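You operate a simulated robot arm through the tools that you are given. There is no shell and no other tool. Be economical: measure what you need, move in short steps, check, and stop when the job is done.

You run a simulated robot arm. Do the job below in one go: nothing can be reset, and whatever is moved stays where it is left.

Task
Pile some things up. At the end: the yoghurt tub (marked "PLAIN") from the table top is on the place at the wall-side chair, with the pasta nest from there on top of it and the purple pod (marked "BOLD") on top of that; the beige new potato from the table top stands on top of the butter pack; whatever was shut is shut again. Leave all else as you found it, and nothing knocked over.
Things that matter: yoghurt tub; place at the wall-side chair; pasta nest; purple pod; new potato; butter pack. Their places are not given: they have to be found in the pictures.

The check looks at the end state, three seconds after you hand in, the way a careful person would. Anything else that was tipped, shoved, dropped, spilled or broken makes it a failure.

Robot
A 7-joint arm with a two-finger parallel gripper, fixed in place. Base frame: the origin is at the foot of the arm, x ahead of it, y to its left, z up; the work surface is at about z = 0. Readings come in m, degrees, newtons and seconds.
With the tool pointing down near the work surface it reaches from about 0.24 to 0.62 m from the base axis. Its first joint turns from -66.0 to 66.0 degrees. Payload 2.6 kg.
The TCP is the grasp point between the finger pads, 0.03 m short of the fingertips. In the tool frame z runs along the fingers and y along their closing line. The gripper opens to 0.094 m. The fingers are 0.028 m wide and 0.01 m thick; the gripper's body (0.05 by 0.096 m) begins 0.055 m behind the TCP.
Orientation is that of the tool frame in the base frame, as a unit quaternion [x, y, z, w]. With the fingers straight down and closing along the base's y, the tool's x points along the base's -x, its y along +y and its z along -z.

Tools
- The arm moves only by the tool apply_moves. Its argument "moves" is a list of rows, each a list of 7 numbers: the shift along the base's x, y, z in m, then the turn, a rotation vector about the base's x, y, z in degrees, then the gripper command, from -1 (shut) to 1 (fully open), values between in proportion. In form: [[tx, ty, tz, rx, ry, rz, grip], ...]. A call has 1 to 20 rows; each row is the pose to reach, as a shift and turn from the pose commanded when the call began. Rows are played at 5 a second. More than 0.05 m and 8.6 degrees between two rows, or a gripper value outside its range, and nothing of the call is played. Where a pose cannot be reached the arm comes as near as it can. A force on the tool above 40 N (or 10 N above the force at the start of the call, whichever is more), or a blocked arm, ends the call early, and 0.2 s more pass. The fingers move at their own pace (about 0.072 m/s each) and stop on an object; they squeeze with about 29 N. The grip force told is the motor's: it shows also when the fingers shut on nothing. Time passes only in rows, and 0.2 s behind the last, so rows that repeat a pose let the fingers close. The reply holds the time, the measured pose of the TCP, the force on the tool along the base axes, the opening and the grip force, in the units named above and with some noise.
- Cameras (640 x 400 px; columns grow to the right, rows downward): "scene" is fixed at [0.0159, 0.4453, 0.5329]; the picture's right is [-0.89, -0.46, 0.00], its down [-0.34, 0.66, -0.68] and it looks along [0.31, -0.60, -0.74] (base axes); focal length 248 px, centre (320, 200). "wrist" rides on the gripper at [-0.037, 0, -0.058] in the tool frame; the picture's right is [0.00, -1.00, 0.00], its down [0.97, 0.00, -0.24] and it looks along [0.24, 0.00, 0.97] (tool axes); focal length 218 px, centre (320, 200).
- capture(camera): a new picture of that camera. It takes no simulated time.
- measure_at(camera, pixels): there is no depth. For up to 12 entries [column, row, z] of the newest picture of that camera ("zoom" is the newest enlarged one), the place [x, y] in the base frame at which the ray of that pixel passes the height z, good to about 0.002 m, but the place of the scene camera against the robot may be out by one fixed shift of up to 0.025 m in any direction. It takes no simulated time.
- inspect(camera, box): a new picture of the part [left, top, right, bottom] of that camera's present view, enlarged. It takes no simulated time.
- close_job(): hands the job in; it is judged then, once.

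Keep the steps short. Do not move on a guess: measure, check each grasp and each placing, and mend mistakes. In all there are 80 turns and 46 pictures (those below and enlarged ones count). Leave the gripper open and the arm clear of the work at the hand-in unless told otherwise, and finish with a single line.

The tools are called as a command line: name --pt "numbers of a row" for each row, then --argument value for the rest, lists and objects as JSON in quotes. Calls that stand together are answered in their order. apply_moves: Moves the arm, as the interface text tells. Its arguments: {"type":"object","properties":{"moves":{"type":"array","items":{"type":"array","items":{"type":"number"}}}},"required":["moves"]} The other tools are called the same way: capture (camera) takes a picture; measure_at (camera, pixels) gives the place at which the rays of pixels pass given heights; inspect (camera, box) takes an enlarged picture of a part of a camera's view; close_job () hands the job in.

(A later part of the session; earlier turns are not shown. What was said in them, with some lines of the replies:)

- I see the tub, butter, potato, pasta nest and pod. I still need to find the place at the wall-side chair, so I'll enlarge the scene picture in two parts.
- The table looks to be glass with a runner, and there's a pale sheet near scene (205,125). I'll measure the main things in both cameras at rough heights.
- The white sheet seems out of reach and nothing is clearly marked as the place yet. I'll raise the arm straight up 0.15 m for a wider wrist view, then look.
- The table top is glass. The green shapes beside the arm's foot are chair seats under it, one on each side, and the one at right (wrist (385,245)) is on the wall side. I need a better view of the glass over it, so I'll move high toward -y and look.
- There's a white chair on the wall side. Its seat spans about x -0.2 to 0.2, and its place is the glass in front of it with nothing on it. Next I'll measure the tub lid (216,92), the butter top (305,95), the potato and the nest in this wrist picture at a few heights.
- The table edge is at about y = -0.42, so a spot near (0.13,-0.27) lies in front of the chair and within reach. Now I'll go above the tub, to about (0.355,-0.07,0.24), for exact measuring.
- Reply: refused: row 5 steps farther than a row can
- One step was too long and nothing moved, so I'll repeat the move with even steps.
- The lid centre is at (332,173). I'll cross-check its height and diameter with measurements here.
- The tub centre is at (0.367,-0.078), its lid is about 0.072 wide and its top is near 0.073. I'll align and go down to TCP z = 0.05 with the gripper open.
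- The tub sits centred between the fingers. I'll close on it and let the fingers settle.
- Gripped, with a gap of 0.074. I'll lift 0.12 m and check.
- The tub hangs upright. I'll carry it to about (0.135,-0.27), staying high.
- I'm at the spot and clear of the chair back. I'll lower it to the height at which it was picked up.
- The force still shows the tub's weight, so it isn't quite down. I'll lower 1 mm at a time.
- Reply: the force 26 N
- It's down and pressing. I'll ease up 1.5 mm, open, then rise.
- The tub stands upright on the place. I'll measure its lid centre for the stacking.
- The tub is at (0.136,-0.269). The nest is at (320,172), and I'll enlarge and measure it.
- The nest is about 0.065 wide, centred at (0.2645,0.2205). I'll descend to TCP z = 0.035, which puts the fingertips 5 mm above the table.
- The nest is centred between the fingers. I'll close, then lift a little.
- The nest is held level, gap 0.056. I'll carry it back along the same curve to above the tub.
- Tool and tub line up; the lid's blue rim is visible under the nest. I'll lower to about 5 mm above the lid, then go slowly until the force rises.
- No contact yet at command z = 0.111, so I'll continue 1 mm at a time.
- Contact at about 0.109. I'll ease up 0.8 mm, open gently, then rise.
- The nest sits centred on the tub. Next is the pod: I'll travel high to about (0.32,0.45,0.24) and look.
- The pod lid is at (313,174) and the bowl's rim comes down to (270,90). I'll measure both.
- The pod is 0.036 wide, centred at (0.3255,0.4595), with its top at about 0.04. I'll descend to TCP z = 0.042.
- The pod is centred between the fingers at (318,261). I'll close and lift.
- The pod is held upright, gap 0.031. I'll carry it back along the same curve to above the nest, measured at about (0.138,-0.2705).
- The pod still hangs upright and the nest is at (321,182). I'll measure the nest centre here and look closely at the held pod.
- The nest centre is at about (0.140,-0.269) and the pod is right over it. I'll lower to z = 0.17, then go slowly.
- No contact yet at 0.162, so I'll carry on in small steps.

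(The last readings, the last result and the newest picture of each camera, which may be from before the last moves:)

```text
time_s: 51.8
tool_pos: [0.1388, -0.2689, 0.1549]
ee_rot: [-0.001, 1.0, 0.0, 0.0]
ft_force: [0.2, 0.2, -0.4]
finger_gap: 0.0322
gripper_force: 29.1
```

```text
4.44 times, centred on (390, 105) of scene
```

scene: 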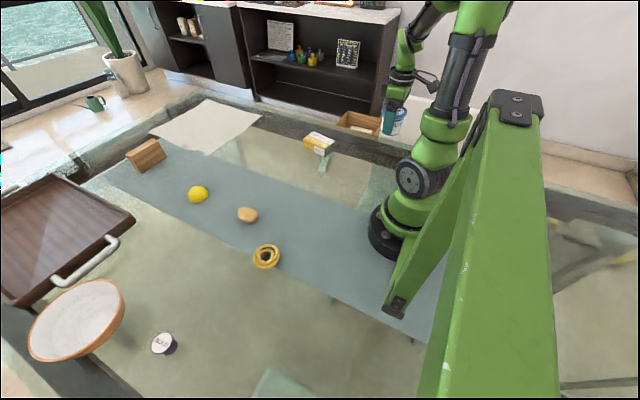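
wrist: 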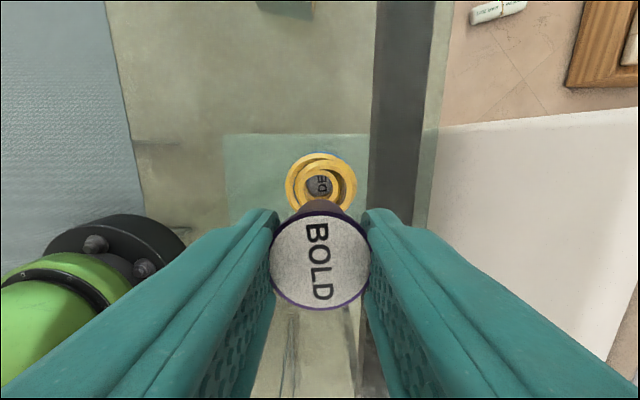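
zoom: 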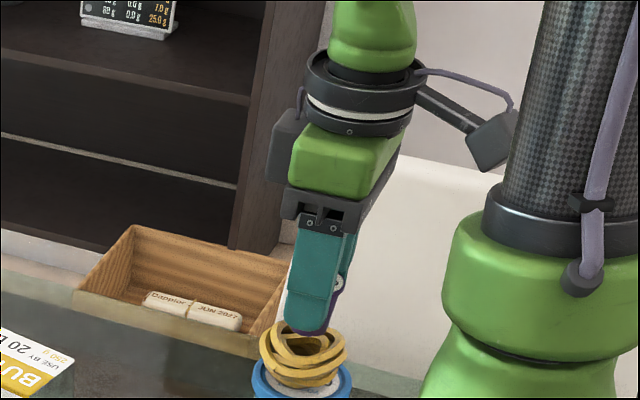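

I can see the pod behind the fingertip, just above the nest. I'll continue down slowly.

apply_moves --pt "0 0 -0.001 0 0 0 -1" --pt "0 0 -0.002 0 0 0 -1" --pt "0 0 -0.002 0 0 0 -1"

apply_moves --pt "0 0 -0.001 0 0 0 -1" --pt "0 0 -0.002 0 0 0 -1" --pt "0 0 -0.002 0 0 0 -1"

apply_moves --pt "0 0 -0.001 0 0 0 -1" --pt "0 0 -0.002 0 0 0 -1" --pt "0 0 -0.002 0 0 0 -1"

```text
time_s: 52.6
tool_pos: [0.1385, -0.2684, 0.1533]
ee_rot: [-0.001, 1.0, -0.001, -0.001]
ft_force: [0.0, 0.0, -0.5]
finger_gap: 0.0322
gripper_force: 29.1
```

```text
time_s: 53.4
tool_pos: [0.138, -0.2697, 0.1516]
ee_rot: [-0.001, 1.0, 0.0, -0.001]
ft_force: [-0.5, 0.4, 0.2]
finger_gap: 0.0322
gripper_force: 28.2
```

```text
time_s: 54.2
tool_pos: [0.1391, -0.2696, 0.1505]
ee_rot: [-0.001, 1.0, 0.0, -0.001]
ft_force: [0.0, 0.3, 0.1]
finger_gap: 0.0321
gripper_force: 28.9
```

Still free at 0.150. More small steps.

apply_moves --pt "0 0 -0.001 0 0 0 -1" --pt "0 0 -0.001 0 0 0 -1"

apply_moves --pt "0 0 -0.001 0 0 0 -1" --pt "0 0 -0.001 0 0 0 -1"

apply_moves --pt "0 0 -0.001 0 0 0 -1" --pt "0 0 -0.001 0 0 0 -1"

capture --camera "wrist"

```text
time_s: 54.8
tool_pos: [0.1392, -0.2685, 0.1492]
ee_rot: [-0.002, 1.0, 0.0, 0.0]
ft_force: [-0.2, 0.1, 0.1]
finger_gap: 0.0322
gripper_force: 28.7
```

```text
time_s: 55.4
tool_pos: [0.1384, -0.2702, 0.1485]
ee_rot: [0.0, 1.0, 0.0, 0.0]
ft_force: [-0.4, -0.2, 0.9]
finger_gap: 0.0323
gripper_force: 28.9
```

```text
time_s: 56.0
tool_pos: [0.139, -0.269, 0.1478]
ee_rot: [0.0, 1.0, 0.0, 0.0]
ft_force: [-1.8, 1.2, 13.5]
finger_gap: 0.0323
gripper_force: 28.8
```

```text
10 pictures are left
```

wrist: 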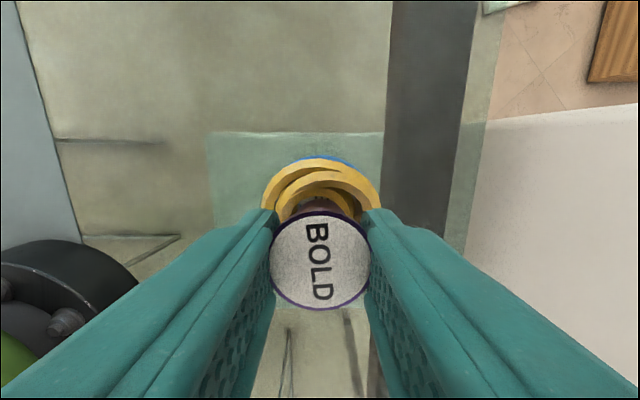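

Contact at 0.148, with the pod resting on the nest's top and centred. I'll ease off and open in small steps, rising only after the fingers are clear.

apply_moves --pt "0 0 0.0008 0 0 0 -1" --pt "0 0 0.0008 0 0 0 -0.25" --pt "0 0 0.0008 0 0 0 -0.1" --pt "0 0 0.0008 0 0 0 0.1" --pt "0 0 0.0008 0 0 0 0.3" --pt "0 0 0.0008 0 0 0 0.3"

capture --camera "wrist"

```text
time_s: 57.4
tool_pos: [0.1384, -0.2684, 0.148]
ee_rot: [-0.001, 1.0, 0.0, 0.0]
ft_force: [-0.2, -0.1, -0.5]
finger_gap: 0.0611
gripper_force: 0.0
```

```text
9 pictures are left
```

wrist: 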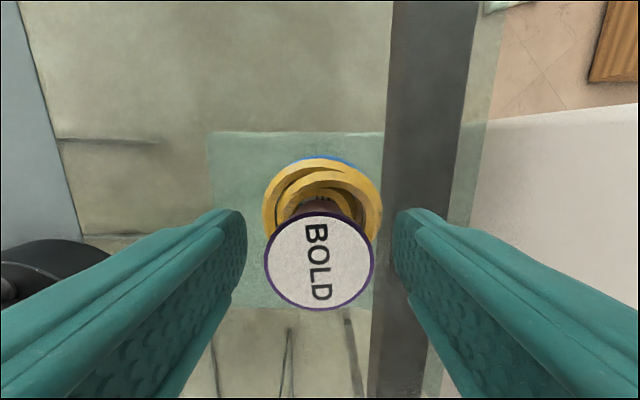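

The pod stands by itself. I'll rise straight up, then travel to above the potato at about (0.38,0.14).

apply_moves --pt "0 0 0.02 0 0 0 0.4" --pt "0 0 0.05 0 0 0 0.6" --pt "0 0 0.09 0 0 0 1" --pt "0 0 0.12 0 0 0 1" --pt "0.03 0.035 0.12 0 0 0 1" --pt "0.06 0.07 0.12 0 0 0 1" --pt "0.09 0.105 0.12 0 0 0 1" --pt "0.12 0.14 0.12 0 0 0 1" --pt "0.15 0.175 0.12 0 0 0 1" --pt "0.17 0.215 0.12 0 0 0 1" --pt "0.19 0.255 0.12 0 0 0 1" --pt "0.21 0.295 0.12 0 0 0 1" --pt "0.225 0.335 0.12 0 0 0 1" --pt "0.24 0.375 0.11 0 0 0 1" --pt "0.245 0.41 0.09 0 0 0 1" --pt "0.245 0.41 0.06 0 0 0 1" --pt "0.245 0.41 0.03 0 0 0 1" --pt "0.245 0.41 0.03 0 0 0 1"

capture --camera "wrist"

inspect --camera "scene" --box '[220, 60, 460, 240]'

```text
time_s: 61.2
tool_pos: [0.3818, 0.1407, 0.1784]
ee_rot: [0.0, 1.0, -0.001, 0.0]
ft_force: [-0.3, -0.6, -1.0]
finger_gap: 0.0941
gripper_force: 0.1
```

```text
8 pictures are left
```

wrist: 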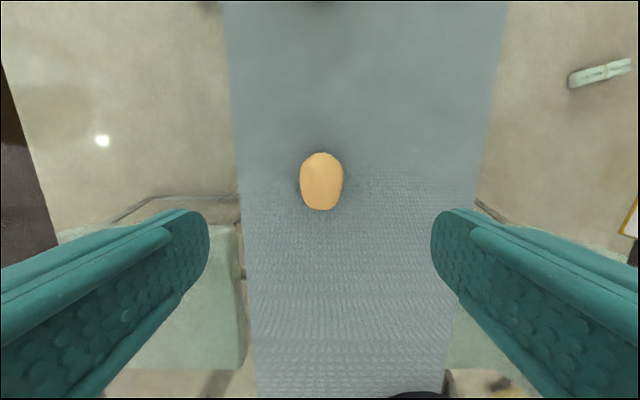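

```text
2.22 times, centred on (340, 150) of scene
```

zoom: 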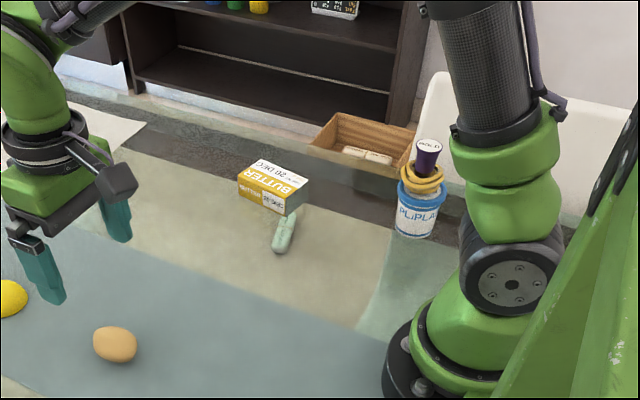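

The tub, nest and pod stack stands well. The potato spans columns 299-344 and rows 152-210, and I'll measure it.

measure_at --camera "wrist" --pixels '[[321, 181, 0.017], [299, 181, 0.017], [344, 181, 0.017], [321, 152, 0.017], [321, 210, 0.017], [321, 181, 0.03]]'

```text
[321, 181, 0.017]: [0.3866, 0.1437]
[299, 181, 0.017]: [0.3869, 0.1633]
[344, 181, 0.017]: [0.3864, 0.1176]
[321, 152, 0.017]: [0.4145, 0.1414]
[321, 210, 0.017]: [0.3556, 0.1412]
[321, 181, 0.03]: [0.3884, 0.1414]
```

The potato is centred at (0.386,0.141), with its short side across the fingers. I'll descend to z = 0.035, close and lift.

apply_moves --pt "0.002 0 -0.03 0 0 0 1" --pt "0.002 0 -0.07 0 0 0 1" --pt "0.002 0 -0.105 0 0 0 1" --pt "0.002 0 -0.13 0 0 0 1" --pt "0.002 0 -0.143 0 0 0 1" --pt "0.002 0 -0.143 0 0 0 0.5" --pt "0.002 0 -0.143 0 0 0 0.2" --pt "0.002 0 -0.143 0 0 0 0.0" --pt "0.002 0 -0.143 0 0 0 -1" --pt "0.002 0 -0.143 0 0 0 -1" --pt "0.002 0 -0.143 0 0 0 -1"

apply_moves --pt "0 0 0.01 0 0 0 -1" --pt "0 0 0.04 0 0 0 -1" --pt "0 0 0.08 0 0 0 -1" --pt "0 0 0.12 0 0 0 -1" --pt "0 0 0.14 0 0 0 -1" --pt "0 0 0.14 0 0 0 -1"

capture --camera "wrist"

```text
time_s: 63.6
tool_pos: [0.3854, 0.1416, 0.0333]
ee_rot: [-0.001, 1.0, 0.0, 0.001]
ft_force: [0.1, -1.3, 0.1]
finger_gap: 0.0406
gripper_force: 29.2
```

```text
time_s: 65.0
tool_pos: [0.3857, 0.1409, 0.173]
ee_rot: [0.0, 1.0, 0.0, 0.0]
ft_force: [-0.8, 0.2, -1.5]
finger_gap: 0.0404
gripper_force: 29.0
```

```text
6 pictures are left
```

wrist: 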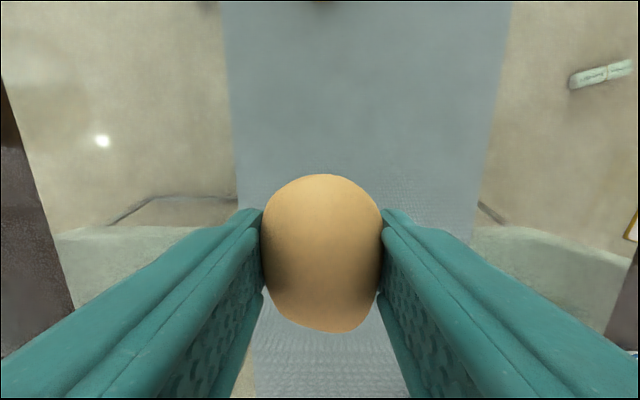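

The potato is held, gap 0.041. I'll move high to about (0.32,-0.235,0.24), just behind the butter, to measure it.

apply_moves --pt "0 0 0.03 0 0 0 -1" --pt "0 0 0.06 0 0 0 -1" --pt "-0.007 -0.042 0.065 0 0 0 -1" --pt "-0.015 -0.084 0.065 0 0 0 -1" --pt "-0.022 -0.126 0.065 0 0 0 -1" --pt "-0.03 -0.168 0.065 0 0 0 -1" --pt "-0.037 -0.21 0.065 0 0 0 -1" --pt "-0.045 -0.252 0.065 0 0 0 -1" --pt "-0.052 -0.294 0.065 0 0 0 -1" --pt "-0.06 -0.336 0.065 0 0 0 -1" --pt "-0.066 -0.375 0.065 0 0 0 -1" --pt "-0.066 -0.375 0.065 0 0 0 -1"

inspect --camera "wrist" --box '[220, 60, 420, 185]'

```text
time_s: 67.6
tool_pos: [0.3202, -0.2334, 0.2386]
ee_rot: [-0.001, 1.0, 0.0, 0.001]
ft_force: [-0.1, 0.1, -1.5]
finger_gap: 0.0402
gripper_force: 28.5
```

```text
3.20 times, centred on (320, 122) of wrist
```

zoom: 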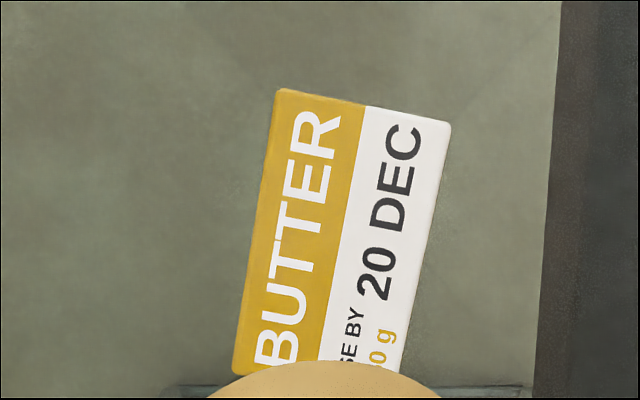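

Top corners in the enlarged picture are (277,89), (450,121) and (233,373), so the top's centre is (341.5,247). I'll measure it at a few heights.

measure_at --camera "zoom" --pixels '[[341.5, 247, 0.035], [341.5, 247, 0.045], [341.5, 247, 0.055], [277, 89, 0.045], [450, 121, 0.045], [233, 373, 0.045]]'

```text
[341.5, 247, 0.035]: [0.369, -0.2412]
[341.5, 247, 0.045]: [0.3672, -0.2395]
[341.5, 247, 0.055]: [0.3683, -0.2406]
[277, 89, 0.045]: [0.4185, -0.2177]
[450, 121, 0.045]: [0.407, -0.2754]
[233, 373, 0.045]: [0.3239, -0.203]
```

The butter top centre is at (0.368,-0.240), 0.058 wide, with its height near 0.043. I'll move over it, lower to z = 0.09, then go slowly.

apply_moves --pt "0.024 -0.003 0 0 0 0 -1" --pt "0.048 -0.0058 0 0 0 0 -1" --pt "0.048 -0.0058 -0.04 0 0 0 -1" --pt "0.048 -0.0058 -0.08 0 0 0 -1" --pt "0.048 -0.0058 -0.115 0 0 0 -1" --pt "0.048 -0.0058 -0.14 0 0 0 -1" --pt "0.048 -0.0058 -0.15 0 0 0 -1" --pt "0.048 -0.0058 -0.15 0 0 0 -1"

apply_moves --pt "0 0 -0.002 0 0 0 -1" --pt "0 0 -0.004 0 0 0 -1" --pt "0 0 -0.004 0 0 0 -1"

apply_moves --pt "0 0 -0.001 0 0 0 -1" --pt "0 0 -0.002 0 0 0 -1" --pt "0 0 -0.002 0 0 0 -1"

apply_moves --pt "0 0 -0.001 0 0 0 -1" --pt "0 0 -0.001 0 0 0 -1"

```text
time_s: 69.4
tool_pos: [0.3674, -0.2377, 0.0898]
ee_rot: [0.0, 1.0, -0.001, 0.0]
ft_force: [-0.9, 0.3, -0.6]
finger_gap: 0.0403
gripper_force: 28.6
```

```text
time_s: 70.2
tool_pos: [0.3674, -0.2384, 0.0855]
ee_rot: [-0.001, 1.0, 0.001, 0.001]
ft_force: [0.5, -0.4, -0.6]
finger_gap: 0.0398
gripper_force: 29.1
```

```text
time_s: 71.0
tool_pos: [0.3679, -0.2403, 0.0831]
ee_rot: [0.0, 1.0, 0.0, 0.0]
ft_force: [-0.4, -0.5, -1.3]
finger_gap: 0.0398
gripper_force: 28.9
```

```text
time_s: 71.6
tool_pos: [0.369, -0.2404, 0.0824]
ee_rot: [-0.001, 1.0, 0.001, 0.0]
ft_force: [1.4, -0.3, -1.0]
finger_gap: 0.0395
gripper_force: 28.8
```

No contact yet at 0.083, so I'll continue 1 mm at a time.

apply_moves --pt "0 0 -0.001 0 0 0 -1" --pt "0 0 -0.001 0 0 0 -1"

apply_moves --pt "0 0 -0.001 0 0 0 -1" --pt "0 0 -0.001 0 0 0 -1"

apply_moves --pt "0 0 -0.001 0 0 0 -1" --pt "0 0 -0.001 0 0 0 -1"

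```text
time_s: 72.2
tool_pos: [0.3681, -0.2402, 0.0822]
ee_rot: [-0.001, 1.0, 0.0, 0.0]
ft_force: [0.2, -0.5, -1.0]
finger_gap: 0.0397
gripper_force: 28.9
```

```text
time_s: 72.8
tool_pos: [0.3675, -0.2389, 0.081]
ee_rot: [-0.001, 1.0, 0.0, 0.0]
ft_force: [-0.7, 0.0, 0.3]
finger_gap: 0.0397
gripper_force: 28.9
```

```text
time_s: 73.4
tool_pos: [0.3674, -0.2396, 0.0779]
ee_rot: [-0.001, 1.0, 0.0, 0.0]
ft_force: [-0.1, -0.4, -0.7]
finger_gap: 0.0393
gripper_force: 29.3
```

apply_moves --pt "0 0 -0.001 0 0 0 -1" --pt "0 0 -0.001 0 0 0 -1"

apply_moves --pt "0 0 -0.001 0 0 0 -1" --pt "0 0 -0.001 0 0 0 -1"

```text
time_s: 74.0
tool_pos: [0.3682, -0.2395, 0.0786]
ee_rot: [-0.001, 1.0, -0.001, 0.0]
ft_force: [-0.9, 0.6, -1.7]
finger_gap: 0.0394
gripper_force: 29.1
```

```text
time_s: 74.6
tool_pos: [0.3672, -0.2393, 0.0776]
ee_rot: [-0.001, 1.0, 0.0, -0.001]
ft_force: [-0.2, -1.1, -0.3]
finger_gap: 0.0397
gripper_force: 29.3
```

apply_moves --pt "0 0 -0.001 0 0 0 -1" --pt "0 0 -0.001 0 0 0 -1"

inspect --camera "scene" --box '[270, 90, 370, 180]'

```text
time_s: 75.2
tool_pos: [0.3678, -0.2402, 0.0778]
ee_rot: [-0.001, 1.0, 0.001, 0.0]
ft_force: [-1.1, 0.1, -0.3]
finger_gap: 0.0395
gripper_force: 28.9
```

```text
4.44 times, centred on (320, 135) of scene
```

zoom: 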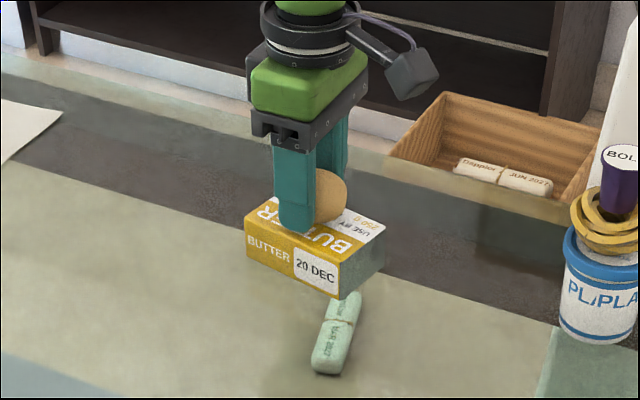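

The potato is just at the butter's top. Another small step or two until the force shows contact.

apply_moves --pt "0 0 -0.001 0 0 0 -1" --pt "0 0 -0.001 0 0 0 -1"

apply_moves --pt "0 0 -0.0007 0 0 0 -1" --pt "0 0 -0.0007 0 0 0 -1"

```text
time_s: 75.8
tool_pos: [0.3676, -0.2402, 0.0765]
ee_rot: [-0.002, 1.0, 0.0, 0.001]
ft_force: [0.0, 0.5, -0.3]
finger_gap: 0.0394
gripper_force: 28.8
```

```text
time_s: 76.4
tool_pos: [0.3689, -0.2405, 0.075]
ee_rot: [-0.001, 1.0, 0.001, -0.001]
ft_force: [-0.3, 0.3, -0.9]
finger_gap: 0.039
gripper_force: 29.5
```

apply_moves --pt "0 0 -0.0008 0 0 0 -1" --pt "0 0 -0.0008 0 0 0 -1"

apply_moves --pt "0 0 -0.0008 0 0 0 -1" --pt "0 0 -0.0008 0 0 0 -1"

```text
time_s: 77.0
tool_pos: [0.3685, -0.241, 0.0743]
ee_rot: [-0.001, 1.0, 0.0, 0.0]
ft_force: [0.2, -0.1, -0.4]
finger_gap: 0.0389
gripper_force: 28.8
```

```text
time_s: 77.6
tool_pos: [0.369, -0.2403, 0.0725]
ee_rot: [-0.001, 1.0, 0.0, 0.0]
ft_force: [1.1, 0.1, -0.2]
finger_gap: 0.0392
gripper_force: 28.9
```

apply_moves --pt "0 0 -0.001 0 0 0 -1" --pt "0 0 -0.001 0 0 0 -1"

apply_moves --pt "0 0 -0.001 0 0 0 -1" --pt "0 0 -0.001 0 0 0 -1"

```text
time_s: 78.2
tool_pos: [0.369, -0.2399, 0.073]
ee_rot: [-0.001, 1.0, 0.0, 0.0]
ft_force: [0.5, 0.5, 2.7]
finger_gap: 0.0393
gripper_force: 29.1
```

```text
time_s: 78.8
tool_pos: [0.3689, -0.2404, 0.0732]
ee_rot: [0.0, 1.0, -0.002, 0.002]
ft_force: [-2.5, 1.5, 18.1]
finger_gap: 0.0391
gripper_force: 28.9
```

Contact at 0.073. I'll ease up 0.9 mm and open gently, then look.

apply_moves --pt "0 0 0.0009 0 0 0 -1" --pt "0 0 0.0009 0 0 0 -0.1" --pt "0 0 0.0009 0 0 0 0.05" --pt "0 0 0.0009 0 0 0 0.25" --pt "0 0 0.0009 0 0 0 0.5" --pt "0 0 0.0009 0 0 0 0.5"

capture --camera "wrist"

```text
time_s: 80.2
tool_pos: [0.3674, -0.2398, 0.0712]
ee_rot: [-0.001, 1.0, 0.0, -0.001]
ft_force: [-0.4, 0.1, 0.1]
finger_gap: 0.0706
gripper_force: 0.1
```

```text
3 pictures are left
```

wrist: 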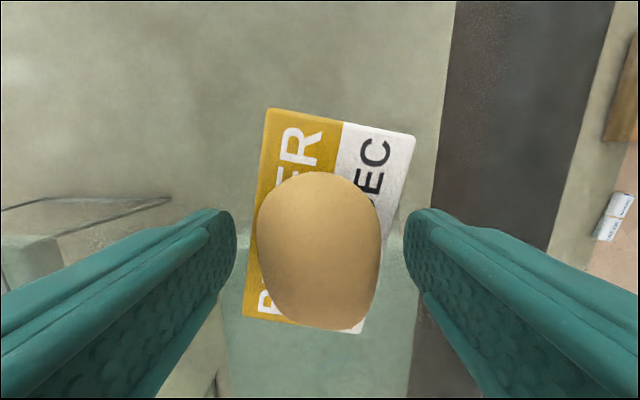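

The potato sits centred on the butter and the fingers are clear. I'll rise straight up, then back off high toward the middle.

apply_moves --pt "0 0 0.02 0 0 0 0.6" --pt "0 0 0.05 0 0 0 0.8" --pt "0 0 0.09 0 0 0 1" --pt "0 0 0.13 0 0 0 1" --pt "0 0 0.17 0 0 0 1" --pt "0 0 0.21 0 0 0 1" --pt "0 0.04 0.23 0 0 0 1" --pt "0 0.08 0.24 0 0 0 1" --pt "0 0.12 0.24 0 0 0 1" --pt "0 0.16 0.24 0 0 0 1" --pt "0 0.2 0.24 0 0 0 1" --pt "0 0.24 0.24 0 0 0 1" --pt "0 0.28 0.24 0 0 0 1" --pt "0 0.32 0.24 0 0 0 1" --pt "0 0.35 0.24 0 0 0 1" --pt "0 0.35 0.24 0 0 0 1"

inspect --camera "scene" --box '[240, 80, 440, 205]'

capture --camera "scene"

```text
time_s: 83.6
tool_pos: [0.3663, 0.1103, 0.3128]
ee_rot: [-0.001, 1.0, 0.0, 0.0]
ft_force: [0.3, 0.1, 0.7]
finger_gap: 0.0939
gripper_force: 0.0
```

```text
3.20 times, centred on (340, 142) of scene
```

zoom: 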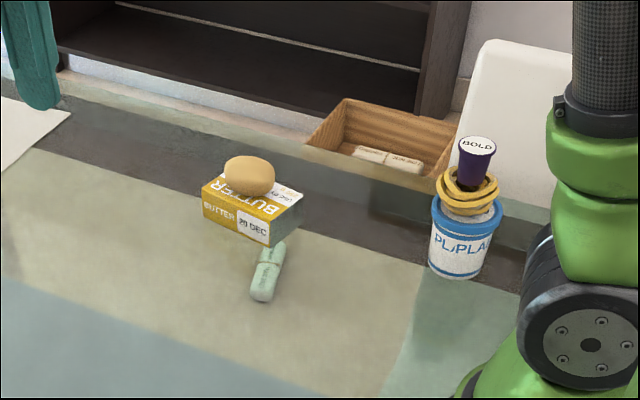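

```text
1 pictures are left
```

scene: 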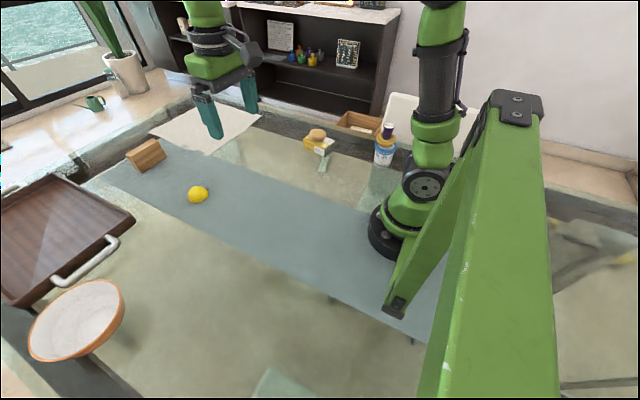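

Both piles stand upright, everything else looks as it did at the start, and nothing had to be opened. The gripper is open and clear of the work, so I'll hand in.

close_job

```text
The job is handed in.
```

Handed in: tub, nest and pod are piled in front of the wall-side chair, about 0.15 m off its centre line because nothing marked the exact place and the arm reaches no nearer, and the potato is on the butter pack.
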